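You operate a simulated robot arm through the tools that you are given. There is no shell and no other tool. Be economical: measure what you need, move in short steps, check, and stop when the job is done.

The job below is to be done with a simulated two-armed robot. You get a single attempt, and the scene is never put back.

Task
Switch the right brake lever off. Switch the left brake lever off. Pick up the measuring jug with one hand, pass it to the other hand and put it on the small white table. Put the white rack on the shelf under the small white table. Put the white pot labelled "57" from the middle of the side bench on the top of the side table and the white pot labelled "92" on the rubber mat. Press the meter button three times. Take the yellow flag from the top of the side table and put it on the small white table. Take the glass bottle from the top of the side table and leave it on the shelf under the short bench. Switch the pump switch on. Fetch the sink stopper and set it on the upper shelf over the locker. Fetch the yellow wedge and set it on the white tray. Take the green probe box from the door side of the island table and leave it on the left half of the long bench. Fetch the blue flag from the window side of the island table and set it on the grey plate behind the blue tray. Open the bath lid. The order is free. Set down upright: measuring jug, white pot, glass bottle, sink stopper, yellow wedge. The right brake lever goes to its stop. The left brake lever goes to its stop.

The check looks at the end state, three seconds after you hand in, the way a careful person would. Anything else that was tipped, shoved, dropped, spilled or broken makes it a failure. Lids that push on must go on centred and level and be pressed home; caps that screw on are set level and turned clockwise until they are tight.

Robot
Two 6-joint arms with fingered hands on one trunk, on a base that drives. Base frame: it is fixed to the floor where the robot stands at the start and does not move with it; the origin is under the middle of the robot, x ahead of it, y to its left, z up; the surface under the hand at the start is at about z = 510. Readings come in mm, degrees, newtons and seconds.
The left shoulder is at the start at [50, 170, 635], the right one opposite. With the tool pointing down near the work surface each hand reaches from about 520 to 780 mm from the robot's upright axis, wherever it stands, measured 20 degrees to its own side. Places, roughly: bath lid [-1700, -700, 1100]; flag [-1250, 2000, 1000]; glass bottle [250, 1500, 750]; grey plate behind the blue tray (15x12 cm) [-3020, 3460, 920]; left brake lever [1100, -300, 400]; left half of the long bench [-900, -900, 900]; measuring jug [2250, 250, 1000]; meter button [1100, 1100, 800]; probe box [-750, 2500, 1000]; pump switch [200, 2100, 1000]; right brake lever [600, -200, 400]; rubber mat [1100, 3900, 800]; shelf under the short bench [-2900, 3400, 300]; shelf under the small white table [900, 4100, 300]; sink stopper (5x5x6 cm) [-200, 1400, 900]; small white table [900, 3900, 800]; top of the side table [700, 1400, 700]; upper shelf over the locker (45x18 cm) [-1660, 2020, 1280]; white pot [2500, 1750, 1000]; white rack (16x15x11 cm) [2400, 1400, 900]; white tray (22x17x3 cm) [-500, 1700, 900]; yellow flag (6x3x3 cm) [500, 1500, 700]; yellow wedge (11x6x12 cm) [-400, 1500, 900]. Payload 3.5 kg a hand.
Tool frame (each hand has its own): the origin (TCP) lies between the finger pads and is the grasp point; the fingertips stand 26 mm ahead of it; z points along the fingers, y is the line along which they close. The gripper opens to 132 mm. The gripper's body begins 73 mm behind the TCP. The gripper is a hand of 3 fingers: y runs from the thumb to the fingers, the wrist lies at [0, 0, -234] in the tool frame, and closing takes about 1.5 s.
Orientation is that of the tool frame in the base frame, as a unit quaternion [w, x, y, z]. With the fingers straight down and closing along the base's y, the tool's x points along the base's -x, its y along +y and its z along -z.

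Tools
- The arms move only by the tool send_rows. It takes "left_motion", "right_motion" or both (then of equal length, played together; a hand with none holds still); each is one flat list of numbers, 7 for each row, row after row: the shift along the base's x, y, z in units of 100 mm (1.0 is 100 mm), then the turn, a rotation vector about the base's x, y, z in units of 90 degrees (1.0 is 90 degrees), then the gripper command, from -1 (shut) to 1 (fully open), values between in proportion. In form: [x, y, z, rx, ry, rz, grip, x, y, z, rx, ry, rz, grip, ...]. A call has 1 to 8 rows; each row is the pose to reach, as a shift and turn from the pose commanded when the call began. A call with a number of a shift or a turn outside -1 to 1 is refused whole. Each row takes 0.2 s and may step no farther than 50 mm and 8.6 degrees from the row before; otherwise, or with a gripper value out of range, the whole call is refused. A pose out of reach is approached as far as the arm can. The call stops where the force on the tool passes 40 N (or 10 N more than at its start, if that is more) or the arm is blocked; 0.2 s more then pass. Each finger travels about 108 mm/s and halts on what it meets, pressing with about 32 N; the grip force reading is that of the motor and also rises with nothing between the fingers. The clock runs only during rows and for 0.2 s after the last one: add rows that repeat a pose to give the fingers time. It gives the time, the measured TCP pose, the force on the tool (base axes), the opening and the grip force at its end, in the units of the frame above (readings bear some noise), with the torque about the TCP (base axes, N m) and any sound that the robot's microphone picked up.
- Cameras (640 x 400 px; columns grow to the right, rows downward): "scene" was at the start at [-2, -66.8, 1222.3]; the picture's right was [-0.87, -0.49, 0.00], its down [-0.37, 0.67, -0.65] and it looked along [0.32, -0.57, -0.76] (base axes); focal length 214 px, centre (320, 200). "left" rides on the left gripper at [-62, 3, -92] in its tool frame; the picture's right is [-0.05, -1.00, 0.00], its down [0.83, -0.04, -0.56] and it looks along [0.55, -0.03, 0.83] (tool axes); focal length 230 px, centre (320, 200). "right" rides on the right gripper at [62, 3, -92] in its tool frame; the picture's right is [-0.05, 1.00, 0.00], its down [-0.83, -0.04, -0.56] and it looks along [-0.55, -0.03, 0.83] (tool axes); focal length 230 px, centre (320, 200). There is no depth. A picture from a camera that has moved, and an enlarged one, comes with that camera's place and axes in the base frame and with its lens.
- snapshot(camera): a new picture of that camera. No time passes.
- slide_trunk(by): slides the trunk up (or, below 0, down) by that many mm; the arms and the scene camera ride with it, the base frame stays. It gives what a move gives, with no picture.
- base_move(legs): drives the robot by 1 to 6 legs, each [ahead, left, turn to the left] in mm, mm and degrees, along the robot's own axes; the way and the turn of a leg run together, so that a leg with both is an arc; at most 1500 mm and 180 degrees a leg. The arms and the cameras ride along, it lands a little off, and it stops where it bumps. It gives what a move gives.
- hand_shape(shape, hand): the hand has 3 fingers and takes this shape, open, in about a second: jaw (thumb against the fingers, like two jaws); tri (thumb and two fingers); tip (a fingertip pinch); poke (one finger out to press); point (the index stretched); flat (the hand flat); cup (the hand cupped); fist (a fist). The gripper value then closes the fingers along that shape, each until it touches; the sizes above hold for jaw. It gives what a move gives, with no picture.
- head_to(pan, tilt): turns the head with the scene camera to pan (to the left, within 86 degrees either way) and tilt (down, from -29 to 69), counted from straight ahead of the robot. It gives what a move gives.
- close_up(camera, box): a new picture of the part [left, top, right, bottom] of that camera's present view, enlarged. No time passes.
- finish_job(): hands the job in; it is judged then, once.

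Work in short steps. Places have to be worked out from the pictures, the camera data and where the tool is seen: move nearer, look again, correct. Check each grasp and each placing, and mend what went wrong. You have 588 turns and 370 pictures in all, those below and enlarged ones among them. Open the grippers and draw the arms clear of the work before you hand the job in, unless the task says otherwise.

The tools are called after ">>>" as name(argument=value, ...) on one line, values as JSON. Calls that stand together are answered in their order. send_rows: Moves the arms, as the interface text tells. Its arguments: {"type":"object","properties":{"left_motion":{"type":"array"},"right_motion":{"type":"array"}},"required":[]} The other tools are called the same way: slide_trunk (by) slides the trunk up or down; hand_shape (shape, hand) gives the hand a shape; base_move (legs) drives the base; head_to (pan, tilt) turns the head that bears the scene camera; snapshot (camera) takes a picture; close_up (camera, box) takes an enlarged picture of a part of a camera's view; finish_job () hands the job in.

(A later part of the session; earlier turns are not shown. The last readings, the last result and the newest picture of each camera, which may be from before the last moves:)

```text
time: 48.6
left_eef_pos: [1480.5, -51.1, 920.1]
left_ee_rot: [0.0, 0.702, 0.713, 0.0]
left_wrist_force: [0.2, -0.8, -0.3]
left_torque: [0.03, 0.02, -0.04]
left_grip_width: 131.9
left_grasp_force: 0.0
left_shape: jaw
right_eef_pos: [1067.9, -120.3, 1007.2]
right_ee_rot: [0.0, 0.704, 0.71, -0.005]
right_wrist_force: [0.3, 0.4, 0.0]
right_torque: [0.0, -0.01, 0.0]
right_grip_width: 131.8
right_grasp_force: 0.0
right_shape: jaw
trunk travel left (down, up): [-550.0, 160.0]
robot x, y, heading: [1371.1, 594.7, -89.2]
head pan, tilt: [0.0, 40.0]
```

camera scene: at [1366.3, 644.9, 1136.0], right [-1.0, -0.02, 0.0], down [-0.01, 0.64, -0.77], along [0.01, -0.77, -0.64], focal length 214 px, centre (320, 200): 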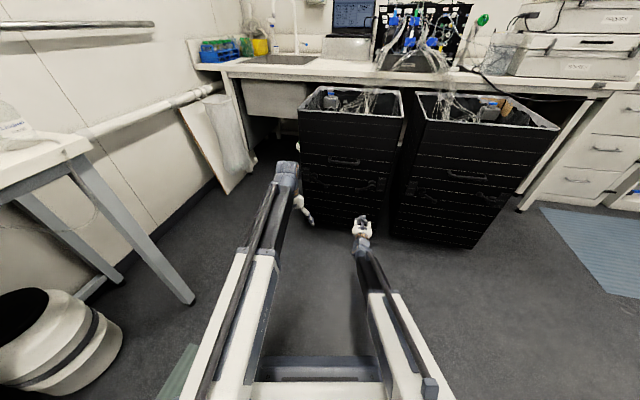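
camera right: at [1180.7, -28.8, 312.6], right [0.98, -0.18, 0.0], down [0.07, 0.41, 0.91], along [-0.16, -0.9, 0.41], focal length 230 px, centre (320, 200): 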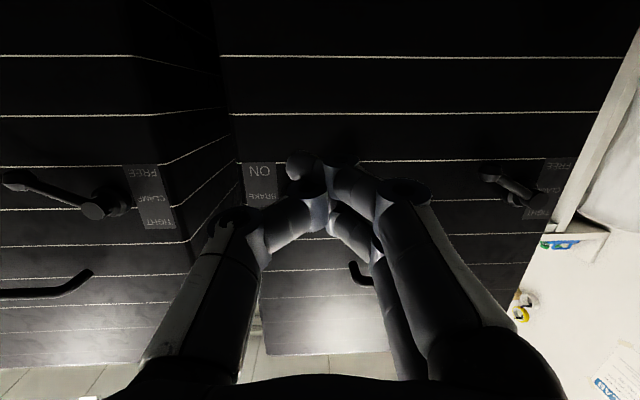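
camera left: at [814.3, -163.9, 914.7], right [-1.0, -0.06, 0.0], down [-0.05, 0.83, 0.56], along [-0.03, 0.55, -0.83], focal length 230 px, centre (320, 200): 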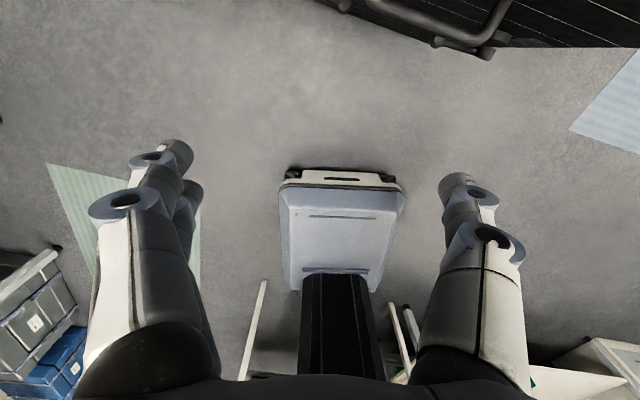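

Now turn to face the side bench (+x) and look.

>>> base_move(legs=[[0, 0, 89]])

>>> head_to(pan=0, tilt=30)

>>> snapshot(camera="scene")

>>> head_to(pan=45, tilt=25)

>>> snapshot(camera="scene")

```text
time: 52.7
left_eef_pos: [2016.5, 684.3, 920.8]
left_ee_rot: [0.0, 0.014, 1.0, 0.0]
left_wrist_force: [0.3, -0.3, 0.6]
left_torque: [0.01, 0.02, 0.01]
left_grip_width: 131.9
left_grasp_force: 0.0
left_shape: jaw
right_eef_pos: [2068.9, 268.8, 1007.3]
right_ee_rot: [0.003, 0.015, 1.0, -0.004]
right_wrist_force: [-0.7, -0.7, 0.2]
right_torque: [0.01, 0.0, 0.01]
right_grip_width: 131.8
right_grasp_force: 0.1
right_shape: jaw
trunk travel left (down, up): [-550.0, 160.0]
robot x, y, heading: [1369.7, 595.2, -1.5]
head pan, tilt: [0.0, 40.0]
```

```text
time: 53.4
left_eef_pos: [2016.0, 684.1, 921.8]
left_ee_rot: [0.0, 0.013, 1.0, 0.0]
left_wrist_force: [-0.3, 1.0, -0.1]
left_torque: [-0.04, 0.03, -0.02]
left_grip_width: 131.9
left_grasp_force: 0.2
left_shape: jaw
right_eef_pos: [2070.6, 270.0, 1007.8]
right_ee_rot: [0.003, 0.014, 1.0, -0.003]
right_wrist_force: [0.2, -0.3, 0.2]
right_torque: [-0.01, -0.01, -0.03]
right_grip_width: 131.9
right_grasp_force: 0.0
right_shape: jaw
trunk travel left (down, up): [-550.0, 160.0]
robot x, y, heading: [1368.9, 592.9, -1.3]
head pan, tilt: [0.0, 30.0]
```

```text
341 pictures are left
camera scene: at [1417.6, 594.6, 1551.3], right [-0.03, -1.0, 0.0], down [-0.5, 0.01, -0.87], along [0.87, -0.02, -0.5], focal length 214 px, centre (320, 200)
```

scene: 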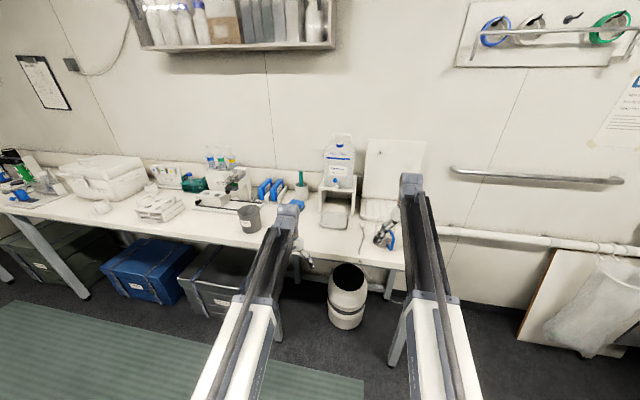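

```text
time: 54.5
left_eef_pos: [2014.7, 684.1, 922.5]
left_ee_rot: [-0.001, 0.014, 1.0, 0.0]
left_wrist_force: [-1.0, 0.1, -0.1]
left_torque: [-0.02, 0.0, 0.0]
left_grip_width: 131.9
left_grasp_force: 0.1
left_shape: jaw
right_eef_pos: [2070.4, 269.1, 1005.8]
right_ee_rot: [0.003, 0.014, 1.0, -0.003]
right_wrist_force: [0.3, 0.4, -0.1]
right_torque: [0.0, -0.02, 0.03]
right_grip_width: 131.8
right_grasp_force: 0.1
right_shape: jaw
trunk travel left (down, up): [-550.0, 160.0]
robot x, y, heading: [1368.1, 597.6, -1.3]
head pan, tilt: [45.0, 25.0]
```

```text
340 pictures are left
camera scene: at [1394.0, 660.3, 1559.3], right [0.69, -0.73, 0.0], down [-0.31, -0.29, -0.91], along [0.66, 0.62, -0.42], focal length 214 px, centre (320, 200)
```

scene: 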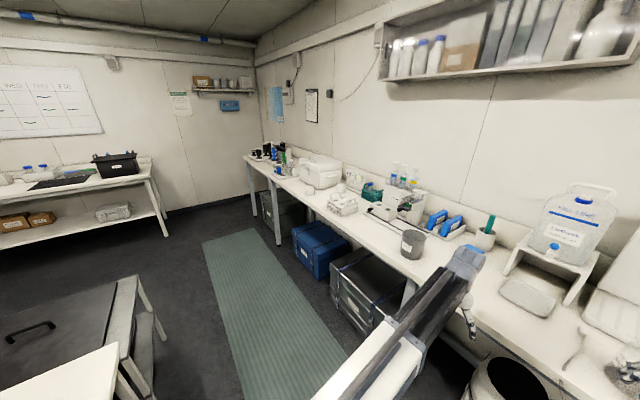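

>>> head_to(pan=0, tilt=30)

>>> close_up(camera="scene", box=[290, 130, 450, 260])

>>> close_up(camera="scene", box=[40, 140, 300, 250])

>>> snapshot(camera="right")

```text
time: 55.7
left_eef_pos: [2016.5, 683.6, 921.5]
left_ee_rot: [0.0, 0.013, 1.0, 0.0]
left_wrist_force: [0.0, -0.3, -0.4]
left_torque: [0.0, -0.03, 0.01]
left_grip_width: 131.8
left_grasp_force: 0.0
left_shape: jaw
right_eef_pos: [2070.9, 268.0, 1006.7]
right_ee_rot: [0.004, 0.015, 1.0, -0.003]
right_wrist_force: [0.2, 0.0, -0.3]
right_torque: [0.0, 0.01, -0.02]
right_grip_width: 131.8
right_grasp_force: 0.0
right_shape: jaw
trunk travel left (down, up): [-550.0, 160.0]
robot x, y, heading: [1370.7, 598.3, -1.3]
head pan, tilt: [0.0, 30.0]
```

```text
3.08 times, centred on (370, 195) of scene
camera zoom: at [1417.6, 594.7, 1551.4], right [-0.02, -1.0, 0.0], down [-0.5, 0.01, -0.87], along [0.87, -0.02, -0.5], focal length 660 px, centre (166, 215)
```

zoom: 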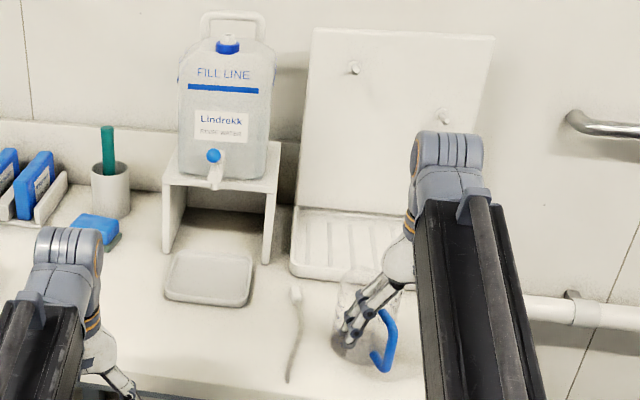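

```text
2.46 times, centred on (170, 195) of scene
camera zoom: at [1417.6, 594.7, 1551.4], right [-0.02, -1.0, 0.0], down [-0.5, 0.01, -0.87], along [0.87, -0.02, -0.5], focal length 528 px, centre (689, 212)
```

zoom: 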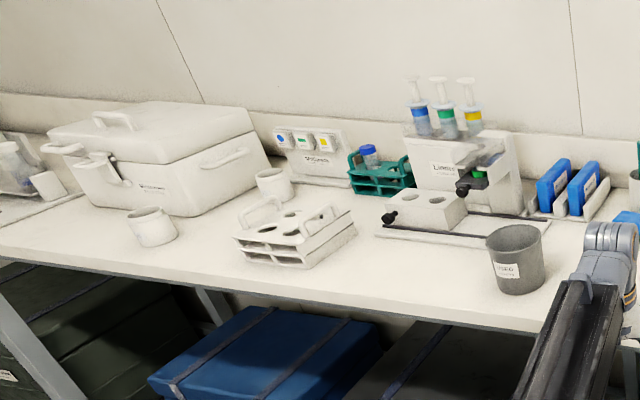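

```text
337 pictures are left
camera right: at [2008.0, 275.2, 1097.4], right [0.08, 1.0, -0.01], down [0.82, -0.06, 0.56], along [0.56, -0.05, -0.83], focal length 230 px, centre (320, 200)
```

right: 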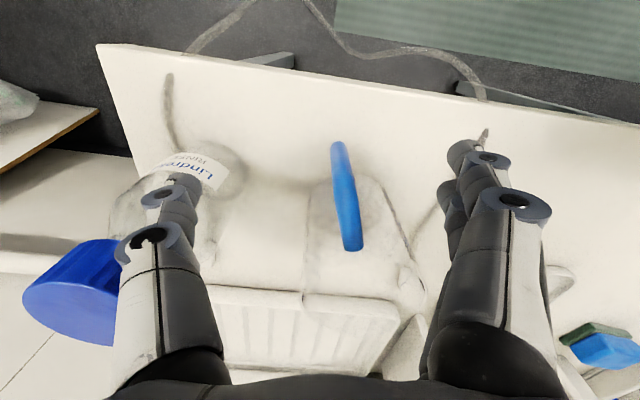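

>>> close_up(camera="right", box=[90, 100, 450, 325])

>>> close_up(camera="scene", box=[350, 190, 414, 230])

```text
1.78 times, centred on (270, 212) of right
camera zoom: at [2008.0, 275.2, 1097.4], right [0.08, 1.0, -0.01], down [0.82, -0.06, 0.56], along [0.56, -0.05, -0.83], focal length 409 px, centre (409, 178)
```

zoom: 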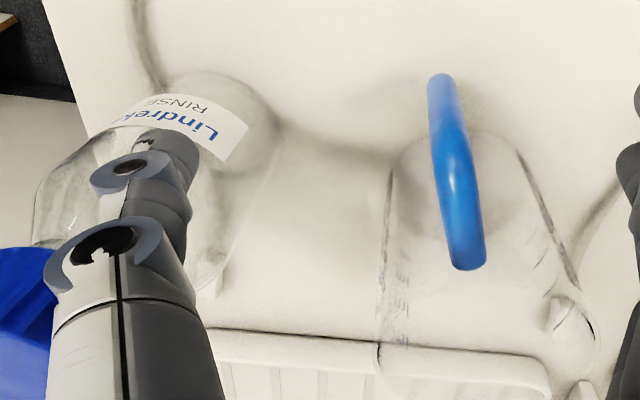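

```text
10.00 times, centred on (382, 210) of scene
camera zoom: at [1417.6, 594.7, 1551.4], right [-0.02, -1.0, 0.0], down [-0.5, 0.01, -0.87], along [0.87, -0.02, -0.5], focal length 2145 px, centre (-300, 100)
```

zoom: 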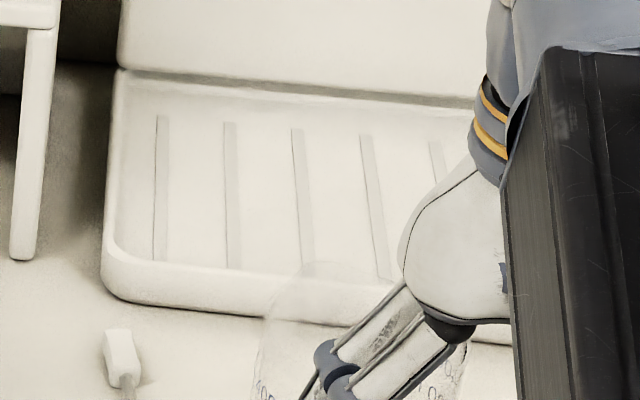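

The jug stands near (2155,290) with its handle toward me. I back off and raise, then centre the robot on it to see properly.

>>> base_move(legs=[[-200, 0, 1.3], [0, -270, 0]])

>>> head_to(pan=0, tilt=35)

>>> snapshot(camera="scene")

>>> close_up(camera="scene", box=[240, 90, 400, 190])

```text
time: 58.8
left_eef_pos: [1816.8, 429.8, 922.0]
left_ee_rot: [0.0, 0.002, 1.0, 0.0]
left_wrist_force: [0.8, -0.2, 1.1]
left_torque: [-0.01, -0.01, 0.02]
left_grip_width: 131.6
left_grasp_force: 0.0
left_shape: jaw
right_eef_pos: [1878.8, 17.9, 1006.8]
right_ee_rot: [0.003, 0.004, 1.0, -0.003]
right_wrist_force: [-1.2, -0.7, -0.1]
right_torque: [0.01, 0.01, 0.02]
right_grip_width: 131.8
right_grasp_force: 0.1
right_shape: jaw
trunk travel left (down, up): [-550.0, 160.0]
robot x, y, heading: [1166.4, 325.2, -0.3]
head pan, tilt: [0.0, 30.0]
```

```text
time: 59.4
left_eef_pos: [1816.1, 431.3, 923.1]
left_ee_rot: [0.0, 0.002, 1.0, 0.0]
left_wrist_force: [-0.1, 0.4, -0.3]
left_torque: [0.0, 0.0, 0.04]
left_grip_width: 132.0
left_grasp_force: 0.0
left_shape: jaw
right_eef_pos: [1877.9, 17.7, 1008.0]
right_ee_rot: [0.003, 0.004, 1.0, -0.003]
right_wrist_force: [-0.3, 0.4, 0.6]
right_torque: [-0.01, 0.01, 0.02]
right_grip_width: 131.9
right_grasp_force: 0.0
right_shape: jaw
trunk travel left (down, up): [-550.0, 160.0]
robot x, y, heading: [1170.0, 329.7, -0.3]
head pan, tilt: [0.0, 35.0]
```

```text
334 pictures are left
camera scene: at [1217.0, 328.3, 1543.6], right [0.0, -1.0, 0.0], down [-0.57, 0.0, -0.82], along [0.82, 0.0, -0.57], focal length 214 px, centre (320, 200)
```

scene: 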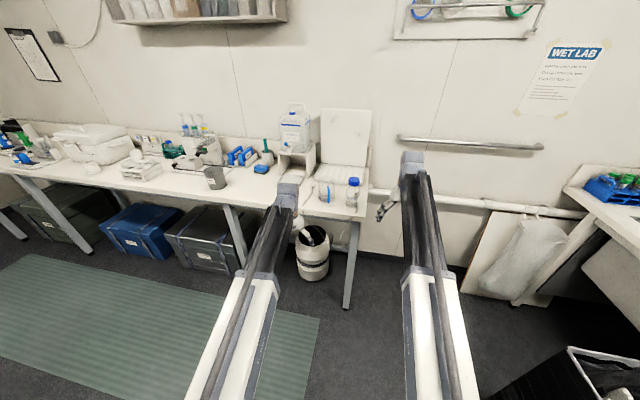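

```text
4.00 times, centred on (320, 140) of scene
camera zoom: at [1217.0, 328.3, 1543.6], right [0.0, -1.0, 0.0], down [-0.57, 0.0, -0.82], along [0.82, 0.0, -0.57], focal length 858 px, centre (320, 440)
```

zoom: 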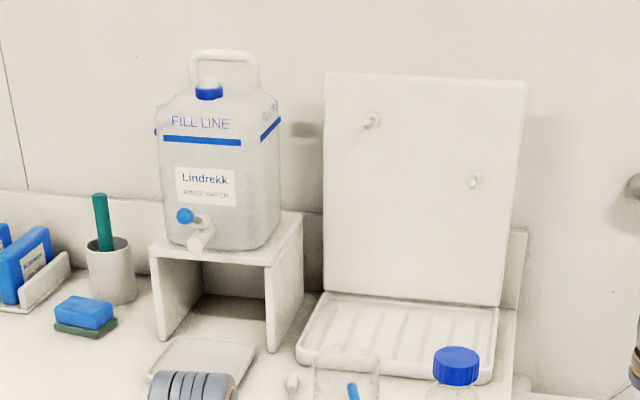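

>>> close_up(camera="scene", box=[290, 165, 386, 225])

```text
6.67 times, centred on (338, 195) of scene
camera zoom: at [1217.0, 328.3, 1543.6], right [0.0, -1.0, 0.0], down [-0.57, 0.0, -0.82], along [0.82, 0.0, -0.57], focal length 1430 px, centre (200, 233)
```

zoom: 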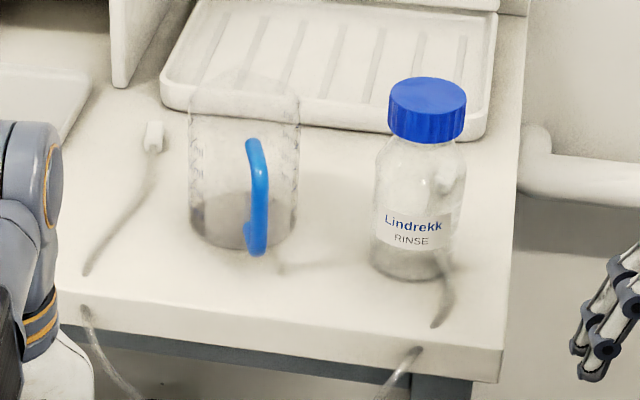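

Jug: axis (2157,292), diameter ~85, z 900–1016; handle toward me at x≈2090, y≈288, z 925–1003. I place the base and turn the right hand to point forward-down for the handle.

>>> base_move(legs=[[60, 160, 0]])

>>> send_rows(right_motion=[0.1, 0.12, 0, 0, -0.083, 0, 0.6, 0.2, 0.25, 0, 0, -0.166, 0, 0.2, 0.3, 0.37, 0, 0, -0.25, 0, -0.2, 0.4, 0.5, 0, 0, -0.333, 0, -0.3, 0.5, 0.62, 0, 0, -0.416, 0, -0.3, 0.6, 0.75, 0, 0, -0.5, 0, -0.3, 0.6, 0.87, 0, 0, -0.583, 0, -0.3, 0.6, 1, 0, 0, -0.667, 0, -0.3])

>>> snapshot(camera="right")

>>> close_up(camera="scene", box=[290, 140, 418, 220])

```text
time: 60.9
left_eef_pos: [1878.1, 594.0, 921.5]
left_ee_rot: [-0.001, 0.0, 1.0, 0.001]
left_wrist_force: [0.4, -0.2, -0.2]
left_torque: [-0.02, -0.01, 0.02]
left_grip_width: 132.0
left_grasp_force: 0.0
left_shape: jaw
right_eef_pos: [1941.8, 181.5, 1007.2]
right_ee_rot: [0.003, 0.002, 1.0, -0.003]
right_wrist_force: [-0.1, -1.0, -0.8]
right_torque: [0.03, 0.02, 0.02]
right_grip_width: 131.8
right_grasp_force: 0.0
right_shape: jaw
trunk travel left (down, up): [-550.0, 160.0]
robot x, y, heading: [1228.0, 488.3, -0.3]
head pan, tilt: [0.0, 35.0]
```

```text
time: 62.7
left_eef_pos: [1876.6, 593.1, 923.0]
left_ee_rot: [0.0, -0.001, 1.0, 0.0]
left_wrist_force: [-0.5, -0.3, 0.9]
left_torque: [-0.01, 0.03, 0.0]
left_grip_width: 131.9
left_grasp_force: 0.0
left_shape: jaw
right_eef_pos: [2000.8, 281.3, 1007.2]
right_ee_rot: [0.504, 0.003, 0.864, -0.001]
right_wrist_force: [0.2, 0.1, -0.3]
right_torque: [0.05, 0.02, 0.01]
right_grip_width: 46.6
right_grasp_force: 0.1
right_shape: jaw
trunk travel left (down, up): [-550.0, 160.0]
robot x, y, heading: [1233.5, 490.7, -0.1]
head pan, tilt: [0.0, 35.0]
```

```text
331 pictures are left
camera right: at [1889.9, 285.3, 996.6], right [0.03, 1.0, 0.05], down [-0.08, -0.04, 1.0], along [1.0, -0.04, 0.07], focal length 230 px, centre (320, 200)
```

right: 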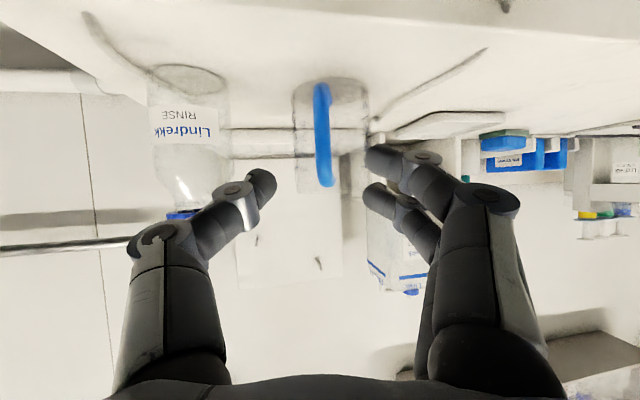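

```text
5.00 times, centred on (354, 180) of scene
camera zoom: at [1278.6, 490.0, 1543.6], right [0.0, -1.0, 0.0], down [-0.57, 0.0, -0.82], along [0.82, 0.0, -0.57], focal length 1072 px, centre (150, 300)
```

zoom: 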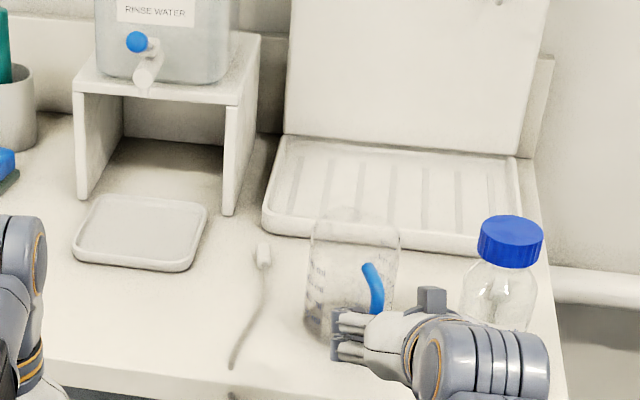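

Handle is centred between the fingers (y≈280, z 918–999). Advance along the tool axis and close.

>>> send_rows(right_motion=[0.2, 0, -0.12, 0, 0, 0, -0.3, 0.4, 0, -0.24, 0, 0, 0, -0.3, 0.6, 0, -0.36, 0, 0, 0, -0.3, 0.77, 0, -0.48, 0, 0, 0, -0.3])

>>> snapshot(camera="right")

```text
time: 63.7
left_eef_pos: [1877.6, 594.2, 921.7]
left_ee_rot: [0.0, 0.001, 1.0, 0.0]
left_wrist_force: [-0.2, -0.8, 0.2]
left_torque: [-0.01, 0.01, 0.02]
left_grip_width: 132.0
left_grasp_force: 0.2
left_shape: jaw
right_eef_pos: [2078.3, 280.1, 958.7]
right_ee_rot: [0.503, 0.003, 0.864, -0.001]
right_wrist_force: [0.7, 0.0, 0.4]
right_torque: [0.01, 0.0, 0.0]
right_grip_width: 46.5
right_grasp_force: 0.0
right_shape: jaw
trunk travel left (down, up): [-550.0, 160.0]
robot x, y, heading: [1229.5, 487.0, -0.1]
head pan, tilt: [0.0, 35.0]
```

```text
329 pictures are left
camera right: at [1967.5, 284.7, 949.0], right [0.03, 1.0, 0.05], down [-0.07, -0.04, 1.0], along [1.0, -0.04, 0.07], focal length 230 px, centre (320, 200)
```

right: 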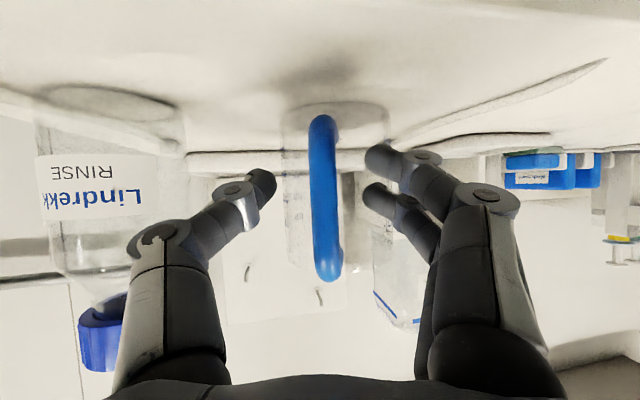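

Handle lies between thumb and fingers. Close.

>>> send_rows(right_motion=[0, 0, 0, 0, 0, 0, -0.6, 0, 0, 0, 0, 0, 0, -1, 0, 0, 0, 0, 0, 0, -1, 0, 0, 0, 0, 0, 0, -1, 0, 0, 0, 0, 0, 0, -1])

>>> snapshot(camera="right")

```text
time: 64.9
left_eef_pos: [1876.5, 593.7, 921.4]
left_ee_rot: [0.0, -0.001, 1.0, -0.001]
left_wrist_force: [-0.4, -0.3, -0.5]
left_torque: [0.02, -0.01, 0.01]
left_grip_width: 131.9
left_grasp_force: 0.1
left_shape: jaw
right_eef_pos: [2077.7, 278.6, 957.1]
right_ee_rot: [0.504, 0.003, 0.864, -0.001]
right_wrist_force: [1.2, 0.4, -0.5]
right_torque: [0.01, -0.03, -0.01]
right_grip_width: 0.1
right_grasp_force: 31.9
right_shape: jaw
trunk travel left (down, up): [-550.0, 160.0]
robot x, y, heading: [1229.1, 488.0, 0.1]
head pan, tilt: [0.0, 35.0]
```

```text
328 pictures are left
camera right: at [1967.1, 284.6, 949.4], right [0.03, 1.0, 0.05], down [-0.07, -0.04, 1.0], along [1.0, -0.04, 0.07], focal length 230 px, centre (320, 200)
```

right: 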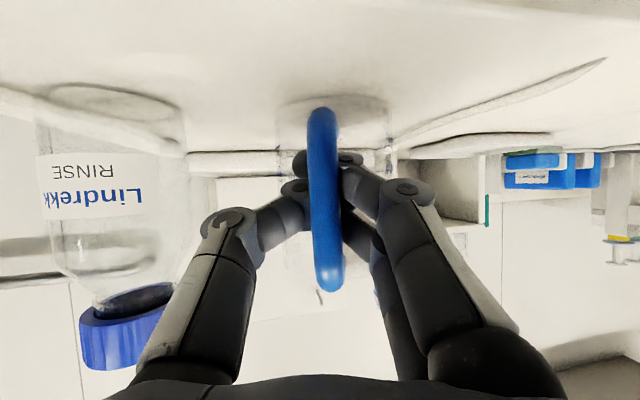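

The fingers closed beyond the handle (it is caged behind the pads). Open, back off 14 mm, and close again.

>>> send_rows(right_motion=[0, 0, 0, 0, 0, 0, -0.4, 0, 0, 0, 0, 0, 0, -0.4, -0.07, 0, 0.02, 0, 0, 0, -0.4, -0.15, 0, 0.04, 0, 0, 0, -0.4, -0.15, 0, 0.04, 0, 0, 0, -1, -0.15, 0, 0.04, 0, 0, 0, -1, -0.15, 0, 0.04, 0, 0, 0, -1, -0.15, 0, 0.04, 0, 0, 0, -1])

>>> snapshot(camera="right")

```text
time: 66.7
left_eef_pos: [1878.0, 594.1, 921.2]
left_ee_rot: [0.0, 0.0, 1.0, 0.0]
left_wrist_force: [-0.3, 0.3, -0.5]
left_torque: [0.01, -0.01, -0.02]
left_grip_width: 131.7
left_grasp_force: 0.2
left_shape: jaw
right_eef_pos: [2063.6, 279.9, 963.2]
right_ee_rot: [0.504, 0.004, 0.864, -0.001]
right_wrist_force: [-0.6, 0.0, 0.1]
right_torque: [0.04, 0.01, 0.02]
right_grip_width: 5.1
right_grasp_force: 31.9
right_shape: jaw
trunk travel left (down, up): [-550.0, 160.0]
robot x, y, heading: [1232.2, 490.2, -0.2]
head pan, tilt: [0.0, 35.0]
```

```text
327 pictures are left
camera right: at [1953.1, 284.8, 953.9], right [0.03, 1.0, 0.05], down [-0.07, -0.04, 1.0], along [1.0, -0.04, 0.07], focal length 230 px, centre (320, 200)
```

right: 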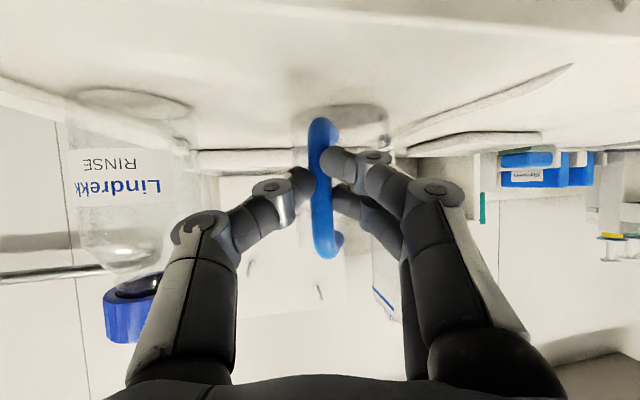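

Opening 5 mm suggests only the edge is pinched. Reopen and regrasp 7 mm deeper.

>>> send_rows(right_motion=[0, 0, 0, 0, 0, 0, -0.4, 0, 0, 0, 0, 0, 0, -0.4, 0.07, 0, -0.02, 0, 0, 0, -0.4, 0.07, 0, -0.02, 0, 0, 0, -1, 0.07, 0, -0.02, 0, 0, 0, -1, 0.07, 0, -0.02, 0, 0, 0, -1, 0.07, 0, -0.02, 0, 0, 0, -1])

>>> snapshot(camera="right")

```text
time: 68.3
left_eef_pos: [1878.2, 593.7, 922.2]
left_ee_rot: [0.0, 0.0, 1.0, 0.0]
left_wrist_force: [0.4, 0.3, 0.2]
left_torque: [0.01, -0.02, -0.02]
left_grip_width: 131.9
left_grasp_force: 0.1
left_shape: jaw
right_eef_pos: [2070.3, 279.4, 962.1]
right_ee_rot: [0.504, 0.003, 0.864, -0.001]
right_wrist_force: [0.0, -0.2, -0.7]
right_torque: [-0.02, 0.04, -0.01]
right_grip_width: 2.9
right_grasp_force: 31.8
right_shape: jaw
trunk travel left (down, up): [-550.0, 160.0]
robot x, y, heading: [1227.5, 487.3, 0.1]
head pan, tilt: [0.0, 35.0]
```

```text
326 pictures are left
camera right: at [1959.5, 284.8, 951.8], right [0.03, 1.0, 0.05], down [-0.07, -0.04, 1.0], along [1.0, -0.04, 0.07], focal length 230 px, centre (320, 200)
```

right: 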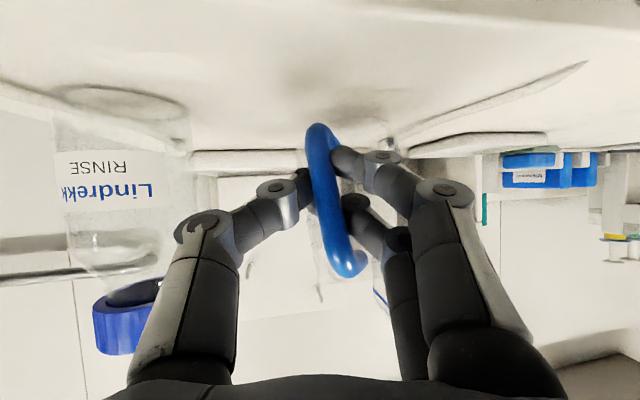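

>>> close_up(camera="scene", box=[320, 165, 416, 225])

```text
6.67 times, centred on (368, 195) of scene
camera zoom: at [1278.8, 490.0, 1543.6], right [0.0, -1.0, 0.0], down [-0.57, 0.0, -0.82], along [0.82, 0.0, -0.57], focal length 1430 px, centre (0, 233)
```

zoom: 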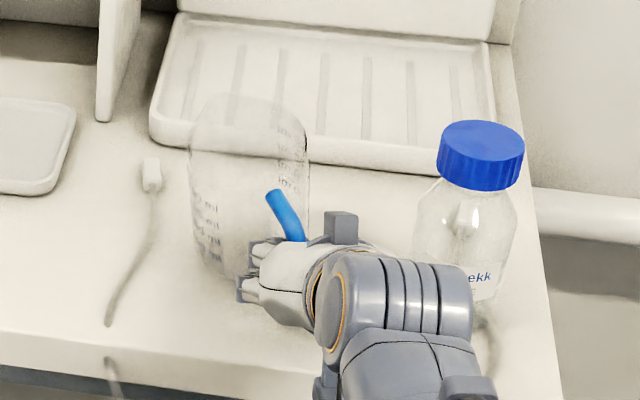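

The handle looks leaned. I open and look again before committing.

>>> send_rows(right_motion=[0, 0, 0, 0, 0, 0, -0.3, 0, 0, 0, 0, 0, 0, -0.3, -0.2, 0, 0.06, 0, 0, 0, -0.3, -0.4, 0, 0.12, 0, 0, 0, -0.3])

>>> snapshot(camera="right")

>>> close_up(camera="scene", box=[320, 165, 416, 225])

```text
time: 69.3
left_eef_pos: [1877.7, 594.2, 922.1]
left_ee_rot: [0.001, 0.0, 1.0, 0.0]
left_wrist_force: [0.6, -0.5, -0.3]
left_torque: [-0.02, 0.01, -0.01]
left_grip_width: 131.8
left_grasp_force: 0.0
left_shape: jaw
right_eef_pos: [2030.9, 279.0, 973.2]
right_ee_rot: [0.504, 0.005, 0.864, -0.002]
right_wrist_force: [0.1, -0.4, -0.7]
right_torque: [0.02, 0.01, -0.01]
right_grip_width: 45.8
right_grasp_force: 0.1
right_shape: jaw
trunk travel left (down, up): [-550.0, 160.0]
robot x, y, heading: [1225.0, 489.4, 0.0]
head pan, tilt: [0.0, 35.0]
```

```text
324 pictures are left
camera right: at [1920.0, 284.4, 964.1], right [0.03, 1.0, 0.05], down [-0.07, -0.04, 1.0], along [1.0, -0.04, 0.07], focal length 230 px, centre (320, 200)
```

right: 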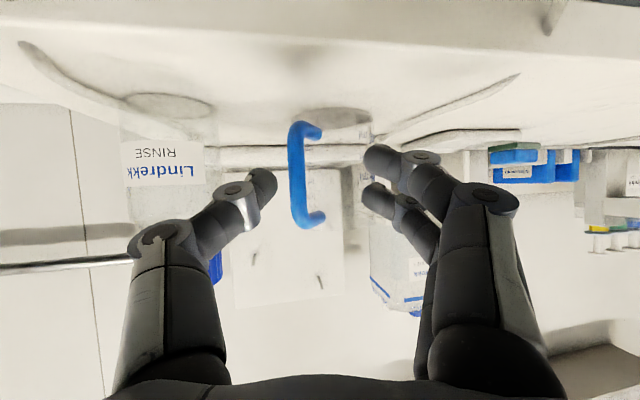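

```text
6.67 times, centred on (368, 195) of scene
camera zoom: at [1278.5, 490.0, 1543.6], right [0.0, -1.0, 0.0], down [-0.57, 0.0, -0.82], along [0.82, 0.0, -0.57], focal length 1430 px, centre (0, 233)
```

zoom: 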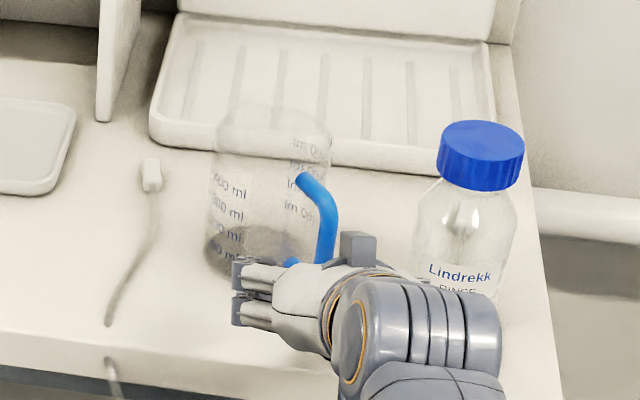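

The jug only yawed (~20°) and stands upright. I level the tool (horizontal) and yaw it 15° to line up with the handle so both fingers meet the bar evenly.

>>> send_rows(right_motion=[0, -0.06, -0.02, 0.0087, -0.0664, 0.0326, -0.3, 0, -0.12, -0.05, 0.0175, -0.133, 0.065, -0.3, 0, -0.18, -0.08, 0.026, -0.199, 0.098, -0.3, 0, -0.24, -0.1, 0.035, -0.266, 0.13, -0.3, 0, -0.29, -0.12, 0.0437, -0.332, 0.163, -0.3])

>>> snapshot(camera="right")

```text
time: 70.5
left_eef_pos: [1876.9, 595.0, 922.4]
left_ee_rot: [0.001, 0.0, 1.0, 0.0]
left_wrist_force: [0.3, -0.3, 0.3]
left_torque: [0.0, 0.01, -0.01]
left_grip_width: 132.0
left_grasp_force: 0.2
left_shape: jaw
right_eef_pos: [2031.3, 259.3, 968.3]
right_ee_rot: [0.645, -0.06, 0.759, 0.065]
right_wrist_force: [-0.4, -0.4, 1.0]
right_torque: [0.03, 0.02, -0.01]
right_grip_width: 45.7
right_grasp_force: 0.0
right_shape: jaw
right hand out of reach, approached as far as the arm can: row 4, 5
trunk travel left (down, up): [-550.0, 160.0]
robot x, y, heading: [1230.8, 489.5, 0.0]
head pan, tilt: [0.0, 35.0]
```

```text
322 pictures are left
camera right: at [1931.6, 247.0, 921.5], right [-0.16, 0.98, 0.07], down [-0.4, -0.13, 0.91], along [0.9, 0.12, 0.41], focal length 230 px, centre (320, 200)
```

right: 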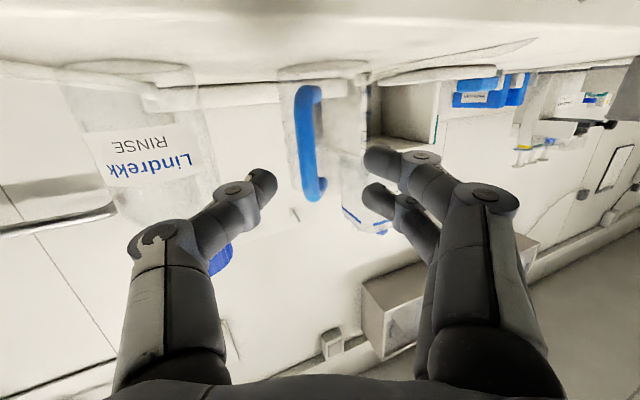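

>>> send_rows(right_motion=[0.2, 0, -0.05, 0, 0, 0, -0.3, 0.4, 0, -0.1, 0, 0, 0, -0.3, 0.48, 0, -0.1, 0, 0, 0, -0.3])

>>> snapshot(camera="right")

>>> close_up(camera="scene", box=[330, 175, 394, 215])

```text
time: 71.3
left_eef_pos: [1877.2, 594.1, 922.1]
left_ee_rot: [0.0, 0.0, 1.0, 0.0]
left_wrist_force: [-0.3, 0.0, 0.4]
left_torque: [-0.02, 0.01, 0.02]
left_grip_width: 132.0
left_grasp_force: 0.1
left_shape: jaw
right_eef_pos: [2080.7, 261.1, 957.3]
right_ee_rot: [0.644, -0.058, 0.76, 0.064]
right_wrist_force: [-0.4, -0.2, 0.5]
right_torque: [0.0, 0.03, 0.02]
right_grip_width: 46.0
right_grasp_force: 0.0
right_shape: jaw
trunk travel left (down, up): [-550.0, 160.0]
robot x, y, heading: [1226.2, 487.5, -0.1]
head pan, tilt: [0.0, 35.0]
```

```text
321 pictures are left
camera right: at [1979.5, 249.2, 912.4], right [-0.16, 0.98, 0.07], down [-0.4, -0.13, 0.91], along [0.9, 0.12, 0.41], focal length 230 px, centre (320, 200)
```

right: 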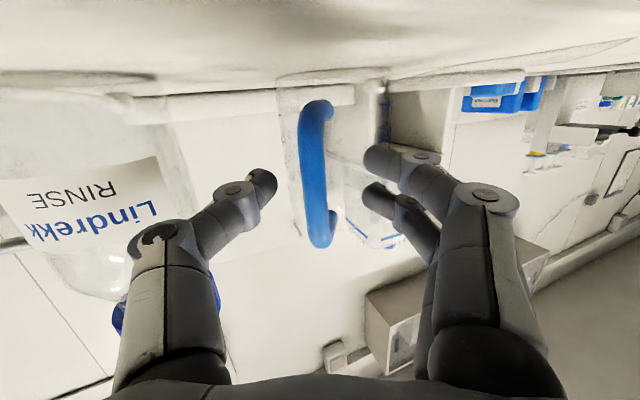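

```text
10.00 times, centred on (362, 195) of scene
camera zoom: at [1278.7, 490.0, 1543.6], right [0.0, -1.0, 0.0], down [-0.57, 0.0, -0.82], along [0.82, 0.0, -0.57], focal length 2145 px, centre (-100, 250)
```

zoom: 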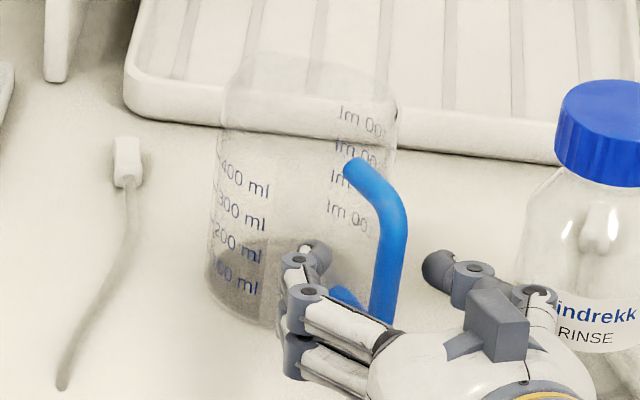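

The scene close-up shows the bar still at fingertip depth (jug was nudged back; bar ≈(2108,257)). Advance 18 mm more, then close.

>>> send_rows(right_motion=[0.1, -0.06, -0.02, 0, 0, 0, -0.3, 0.18, -0.06, -0.03, 0, 0, 0, -0.3])

>>> close_up(camera="scene", box=[330, 175, 394, 215])

>>> send_rows(right_motion=[0, 0, 0, 0, 0, 0, -0.6, 0, 0, 0, 0, 0, 0, -1, 0, 0, 0, 0, 0, 0, -1, 0, 0, 0, 0, 0, 0, -1])

>>> close_up(camera="scene", box=[330, 175, 394, 215])

```text
time: 71.9
left_eef_pos: [1877.8, 594.0, 922.1]
left_ee_rot: [0.0, 0.0, 1.0, 0.0]
left_wrist_force: [-1.0, 0.4, 0.1]
left_torque: [-0.01, -0.03, -0.03]
left_grip_width: 131.8
left_grasp_force: 0.1
left_shape: jaw
right_eef_pos: [2097.3, 255.5, 955.9]
right_ee_rot: [0.644, -0.059, 0.76, 0.065]
right_wrist_force: [0.8, 0.9, 0.1]
right_torque: [-0.01, -0.02, -0.02]
right_grip_width: 45.7
right_grasp_force: 0.0
right_shape: jaw
trunk travel left (down, up): [-550.0, 160.0]
robot x, y, heading: [1230.0, 490.4, 0.1]
head pan, tilt: [0.0, 35.0]
```

```text
10.00 times, centred on (362, 195) of scene
camera zoom: at [1278.7, 490.0, 1543.6], right [0.0, -1.0, 0.0], down [-0.57, 0.0, -0.82], along [0.82, 0.0, -0.57], focal length 2145 px, centre (-100, 250)
```

zoom: 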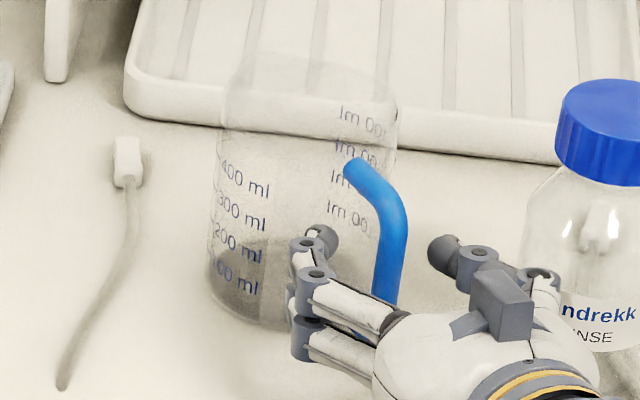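

```text
time: 72.9
left_eef_pos: [1878.1, 594.3, 922.1]
left_ee_rot: [0.001, 0.0, 1.0, 0.0]
left_wrist_force: [0.0, -0.2, -0.7]
left_torque: [0.0, 0.0, -0.02]
left_grip_width: 132.0
left_grasp_force: 0.1
left_shape: jaw
right_eef_pos: [2096.9, 254.7, 955.8]
right_ee_rot: [0.643, -0.059, 0.76, 0.065]
right_wrist_force: [0.8, -0.2, 0.6]
right_torque: [0.06, -0.02, 0.03]
right_grip_width: 0.1
right_grasp_force: 31.9
right_shape: jaw
trunk travel left (down, up): [-550.0, 160.0]
robot x, y, heading: [1235.8, 489.4, 0.4]
head pan, tilt: [0.0, 35.0]
```

```text
10.00 times, centred on (362, 195) of scene
camera zoom: at [1278.8, 490.0, 1543.6], right [0.0, -1.0, 0.0], down [-0.57, 0.0, -0.82], along [0.82, 0.0, -0.57], focal length 2145 px, centre (-100, 250)
```

zoom: 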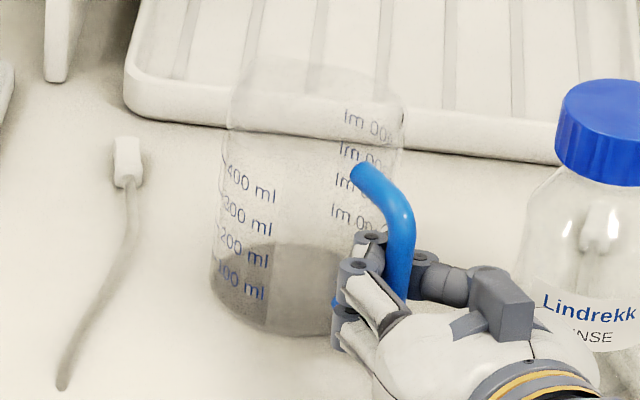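

Caged rather than pinched. Open, back off ~16 mm, close again to pinch the bar with the pads.

>>> send_rows(right_motion=[0, 0, 0, 0, 0, 0, -0.4, 0, 0, 0, 0, 0, 0, -0.4, -0.08, 0, 0, 0, 0, 0, -0.4, -0.16, -0.02, 0, 0, 0, 0, -0.4, -0.16, -0.02, 0, 0, 0, 0, -0.8, -0.16, -0.02, 0, 0, 0, 0, -1, -0.16, -0.02, 0, 0, 0, 0, -1, -0.16, -0.02, 0, 0, 0, 0, -1])

>>> close_up(camera="scene", box=[330, 175, 394, 215])

>>> snapshot(camera="right")

```text
time: 74.7
left_eef_pos: [1877.7, 594.8, 922.3]
left_ee_rot: [-0.001, 0.001, 1.0, -0.001]
left_wrist_force: [1.2, -0.4, 0.1]
left_torque: [0.0, -0.03, -0.02]
left_grip_width: 131.5
left_grasp_force: 0.0
left_shape: jaw
right_eef_pos: [2080.6, 252.9, 956.8]
right_ee_rot: [0.643, -0.059, 0.761, 0.065]
right_wrist_force: [-0.1, 0.3, 0.2]
right_torque: [0.0, 0.07, -0.02]
right_grip_width: 6.4
right_grasp_force: 31.7
right_shape: jaw
trunk travel left (down, up): [-550.0, 160.0]
robot x, y, heading: [1231.4, 490.7, -0.0]
head pan, tilt: [0.0, 35.0]
```

```text
10.00 times, centred on (362, 195) of scene
camera zoom: at [1278.8, 490.0, 1543.6], right [0.0, -1.0, 0.0], down [-0.57, 0.0, -0.82], along [0.82, 0.0, -0.57], focal length 2145 px, centre (-100, 250)
```

zoom: 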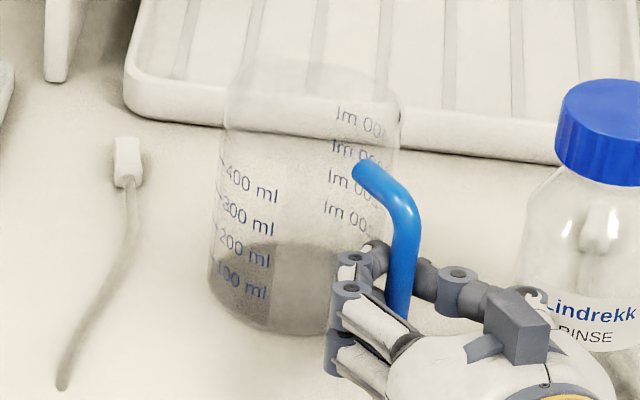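

```text
316 pictures are left
camera right: at [1979.6, 240.6, 910.5], right [-0.16, 0.98, 0.07], down [-0.39, -0.13, 0.91], along [0.91, 0.12, 0.41], focal length 230 px, centre (320, 200)
```

right: 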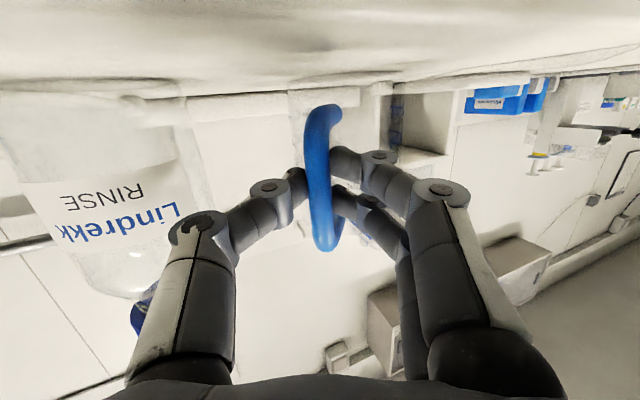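

Good pinch (6.4 mm), jug upright. Test lift 30 mm.

>>> send_rows(right_motion=[0, 0, 0.1, 0, 0, 0, -1, 0, 0, 0.2, 0, 0, 0, -1, 0, 0, 0.3, 0, 0, 0, -1])

>>> close_up(camera="scene", box=[330, 170, 394, 210])

```text
time: 75.5
left_eef_pos: [1879.2, 594.2, 922.3]
left_ee_rot: [0.0, 0.0, 1.0, 0.001]
left_wrist_force: [0.6, -0.5, -0.1]
left_torque: [0.0, 0.02, 0.01]
left_grip_width: 131.7
left_grasp_force: 0.0
left_shape: jaw
right_eef_pos: [2081.4, 251.9, 986.5]
right_ee_rot: [0.645, -0.059, 0.759, 0.064]
right_wrist_force: [0.4, 0.0, -0.3]
right_torque: [-0.03, 0.08, -0.01]
right_grip_width: 6.7
right_grasp_force: 32.0
right_shape: jaw
trunk travel left (down, up): [-550.0, 160.0]
robot x, y, heading: [1231.0, 486.2, 0.2]
head pan, tilt: [0.0, 35.0]
```

```text
10.00 times, centred on (362, 190) of scene
camera zoom: at [1278.8, 490.0, 1543.5], right [0.0, -1.0, 0.0], down [-0.57, 0.0, -0.82], along [0.82, 0.0, -0.57], focal length 2145 px, centre (-100, 300)
```

zoom: 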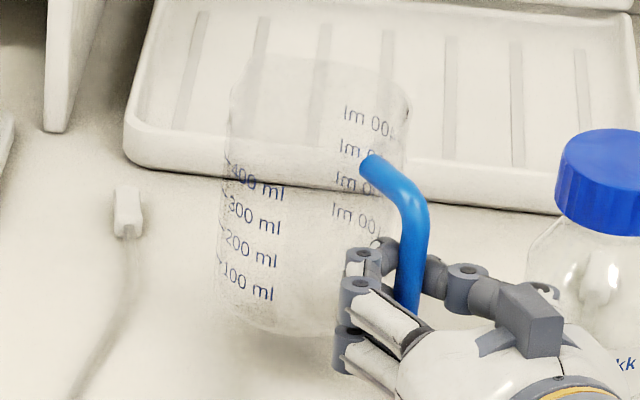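

The jug lifts cleanly. Raise it 100 more and back away from the bench.

>>> send_rows(right_motion=[0, 0, 0.2, 0, 0, 0, -1, 0, 0, 0.4, 0, 0, 0, -1, 0, 0, 0.6, 0, 0, 0, -1, 0, 0, 0.8, 0, 0, 0, -1, 0, 0, 1, 0, 0, 0, -1])

>>> base_move(legs=[[-450, 0, 0]])

>>> send_rows(right_motion=[-0.1, 0, 0, 0, 0, 0.09, -1, -0.2, 0, 0, 0, 0, 0.18, -1, -0.3, 0.1, 0, 0, 0, 0.27, -1, -0.4, 0.2, 0, 0, 0, 0.36, -1, -0.5, 0.3, 0, 0, 0, 0.45, -1])

>>> snapshot(camera="scene")

```text
time: 76.7
left_eef_pos: [1877.8, 593.7, 921.2]
left_ee_rot: [-0.001, 0.0, 1.0, 0.0]
left_wrist_force: [0.3, -0.1, 0.2]
left_torque: [0.02, 0.01, 0.02]
left_grip_width: 131.9
left_grasp_force: 0.0
left_shape: jaw
right_eef_pos: [2079.4, 253.2, 1085.1]
right_ee_rot: [0.645, -0.06, 0.759, 0.065]
right_wrist_force: [0.1, 0.5, -0.5]
right_torque: [-0.04, 0.05, 0.0]
right_grip_width: 6.7
right_grasp_force: 32.0
right_shape: jaw
trunk travel left (down, up): [-550.0, 160.0]
robot x, y, heading: [1229.3, 492.1, 0.1]
head pan, tilt: [0.0, 35.0]
```

```text
time: 79.5
left_eef_pos: [1417.0, 590.1, 921.6]
left_ee_rot: [0.001, 0.006, 1.0, 0.0]
left_wrist_force: [-1.0, -0.7, 0.2]
left_torque: [-0.04, -0.02, 0.02]
left_grip_width: 131.7
left_grasp_force: 0.0
left_shape: jaw
right_eef_pos: [1614.8, 247.8, 1085.5]
right_ee_rot: [0.645, -0.056, 0.76, 0.062]
right_wrist_force: [-0.2, -0.1, -0.3]
right_torque: [-0.01, 0.06, 0.01]
right_grip_width: 6.7
right_grasp_force: 32.0
right_shape: jaw
trunk travel left (down, up): [-550.0, 160.0]
robot x, y, heading: [767.4, 493.1, -0.7]
head pan, tilt: [0.0, 35.0]
```

```text
time: 80.7
left_eef_pos: [1416.4, 590.9, 923.0]
left_ee_rot: [0.0, 0.006, 1.0, 0.001]
left_wrist_force: [-0.5, 0.1, 1.0]
left_torque: [0.02, 0.01, 0.01]
left_grip_width: 132.0
left_grasp_force: 0.0
left_shape: jaw
right_eef_pos: [1564.8, 276.4, 1085.1]
right_ee_rot: [0.585, -0.315, 0.693, 0.282]
right_wrist_force: [-0.6, -0.6, -0.7]
right_torque: [-0.05, 0.04, 0.01]
right_grip_width: 6.6
right_grasp_force: 31.9
right_shape: jaw
trunk travel left (down, up): [-550.0, 160.0]
robot x, y, heading: [767.2, 492.5, -0.6]
head pan, tilt: [0.0, 35.0]
```

```text
314 pictures are left
camera scene: at [817.0, 492.0, 1543.5], right [-0.01, -1.0, 0.0], down [-0.57, 0.01, -0.82], along [0.82, -0.01, -0.57], focal length 214 px, centre (320, 200)
```

scene: 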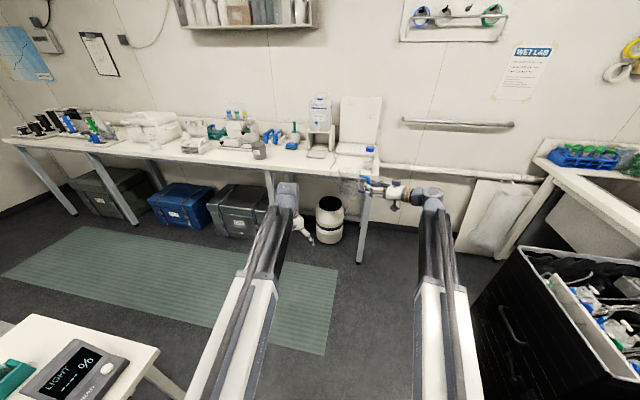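

>>> send_rows(right_motion=[-0.2, 0.2, 0, 0, 0, 0, -1, -0.4, 0.4, 0, 0, 0, 0, -1, -0.6, 0.6, 0, 0, 0, 0, -1, -0.8, 0.8, 0, 0, 0, 0, -1, -1, 0.9, 0, 0, 0, 0, -1])

>>> close_up(camera="scene", box=[250, 140, 442, 260])

>>> snapshot(camera="right")

```text
time: 81.9
left_eef_pos: [1416.6, 590.0, 921.3]
left_ee_rot: [0.001, 0.005, 1.0, 0.0]
left_wrist_force: [-0.5, 1.0, -0.5]
left_torque: [0.0, 0.01, 0.01]
left_grip_width: 131.6
left_grasp_force: 0.1
left_shape: jaw
right_eef_pos: [1464.7, 367.1, 1085.4]
right_ee_rot: [0.585, -0.314, 0.693, 0.281]
right_wrist_force: [0.2, 0.2, -1.3]
right_torque: [-0.07, 0.05, -0.01]
right_grip_width: 6.8
right_grasp_force: 32.1
right_shape: jaw
trunk travel left (down, up): [-550.0, 160.0]
robot x, y, heading: [766.7, 487.7, -0.7]
head pan, tilt: [0.0, 35.0]
```

```text
3.33 times, centred on (346, 200) of scene
camera zoom: at [816.8, 492.2, 1543.6], right [-0.01, -1.0, 0.0], down [-0.57, 0.01, -0.82], along [0.82, -0.01, -0.57], focal length 715 px, centre (233, 200)
```

zoom: 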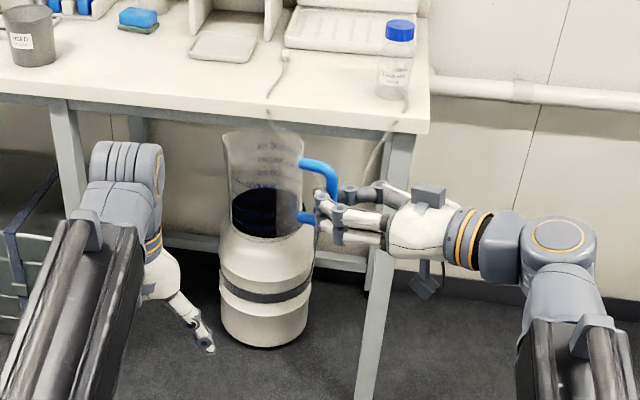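

```text
312 pictures are left
camera right: at [1396.1, 293.6, 1038.1], right [-0.76, 0.65, 0.07], down [-0.22, -0.36, 0.91], along [0.61, 0.67, 0.41], focal length 230 px, centre (320, 200)
```

right: 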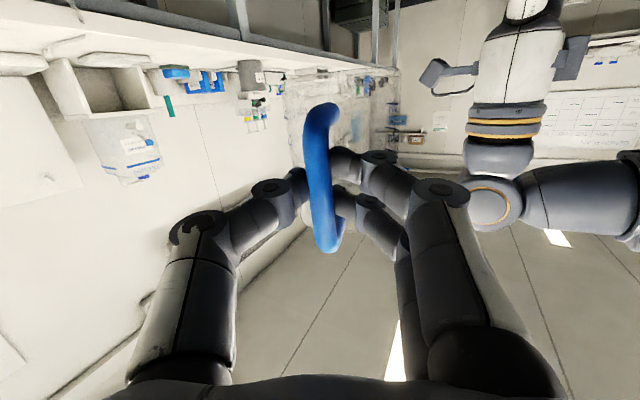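

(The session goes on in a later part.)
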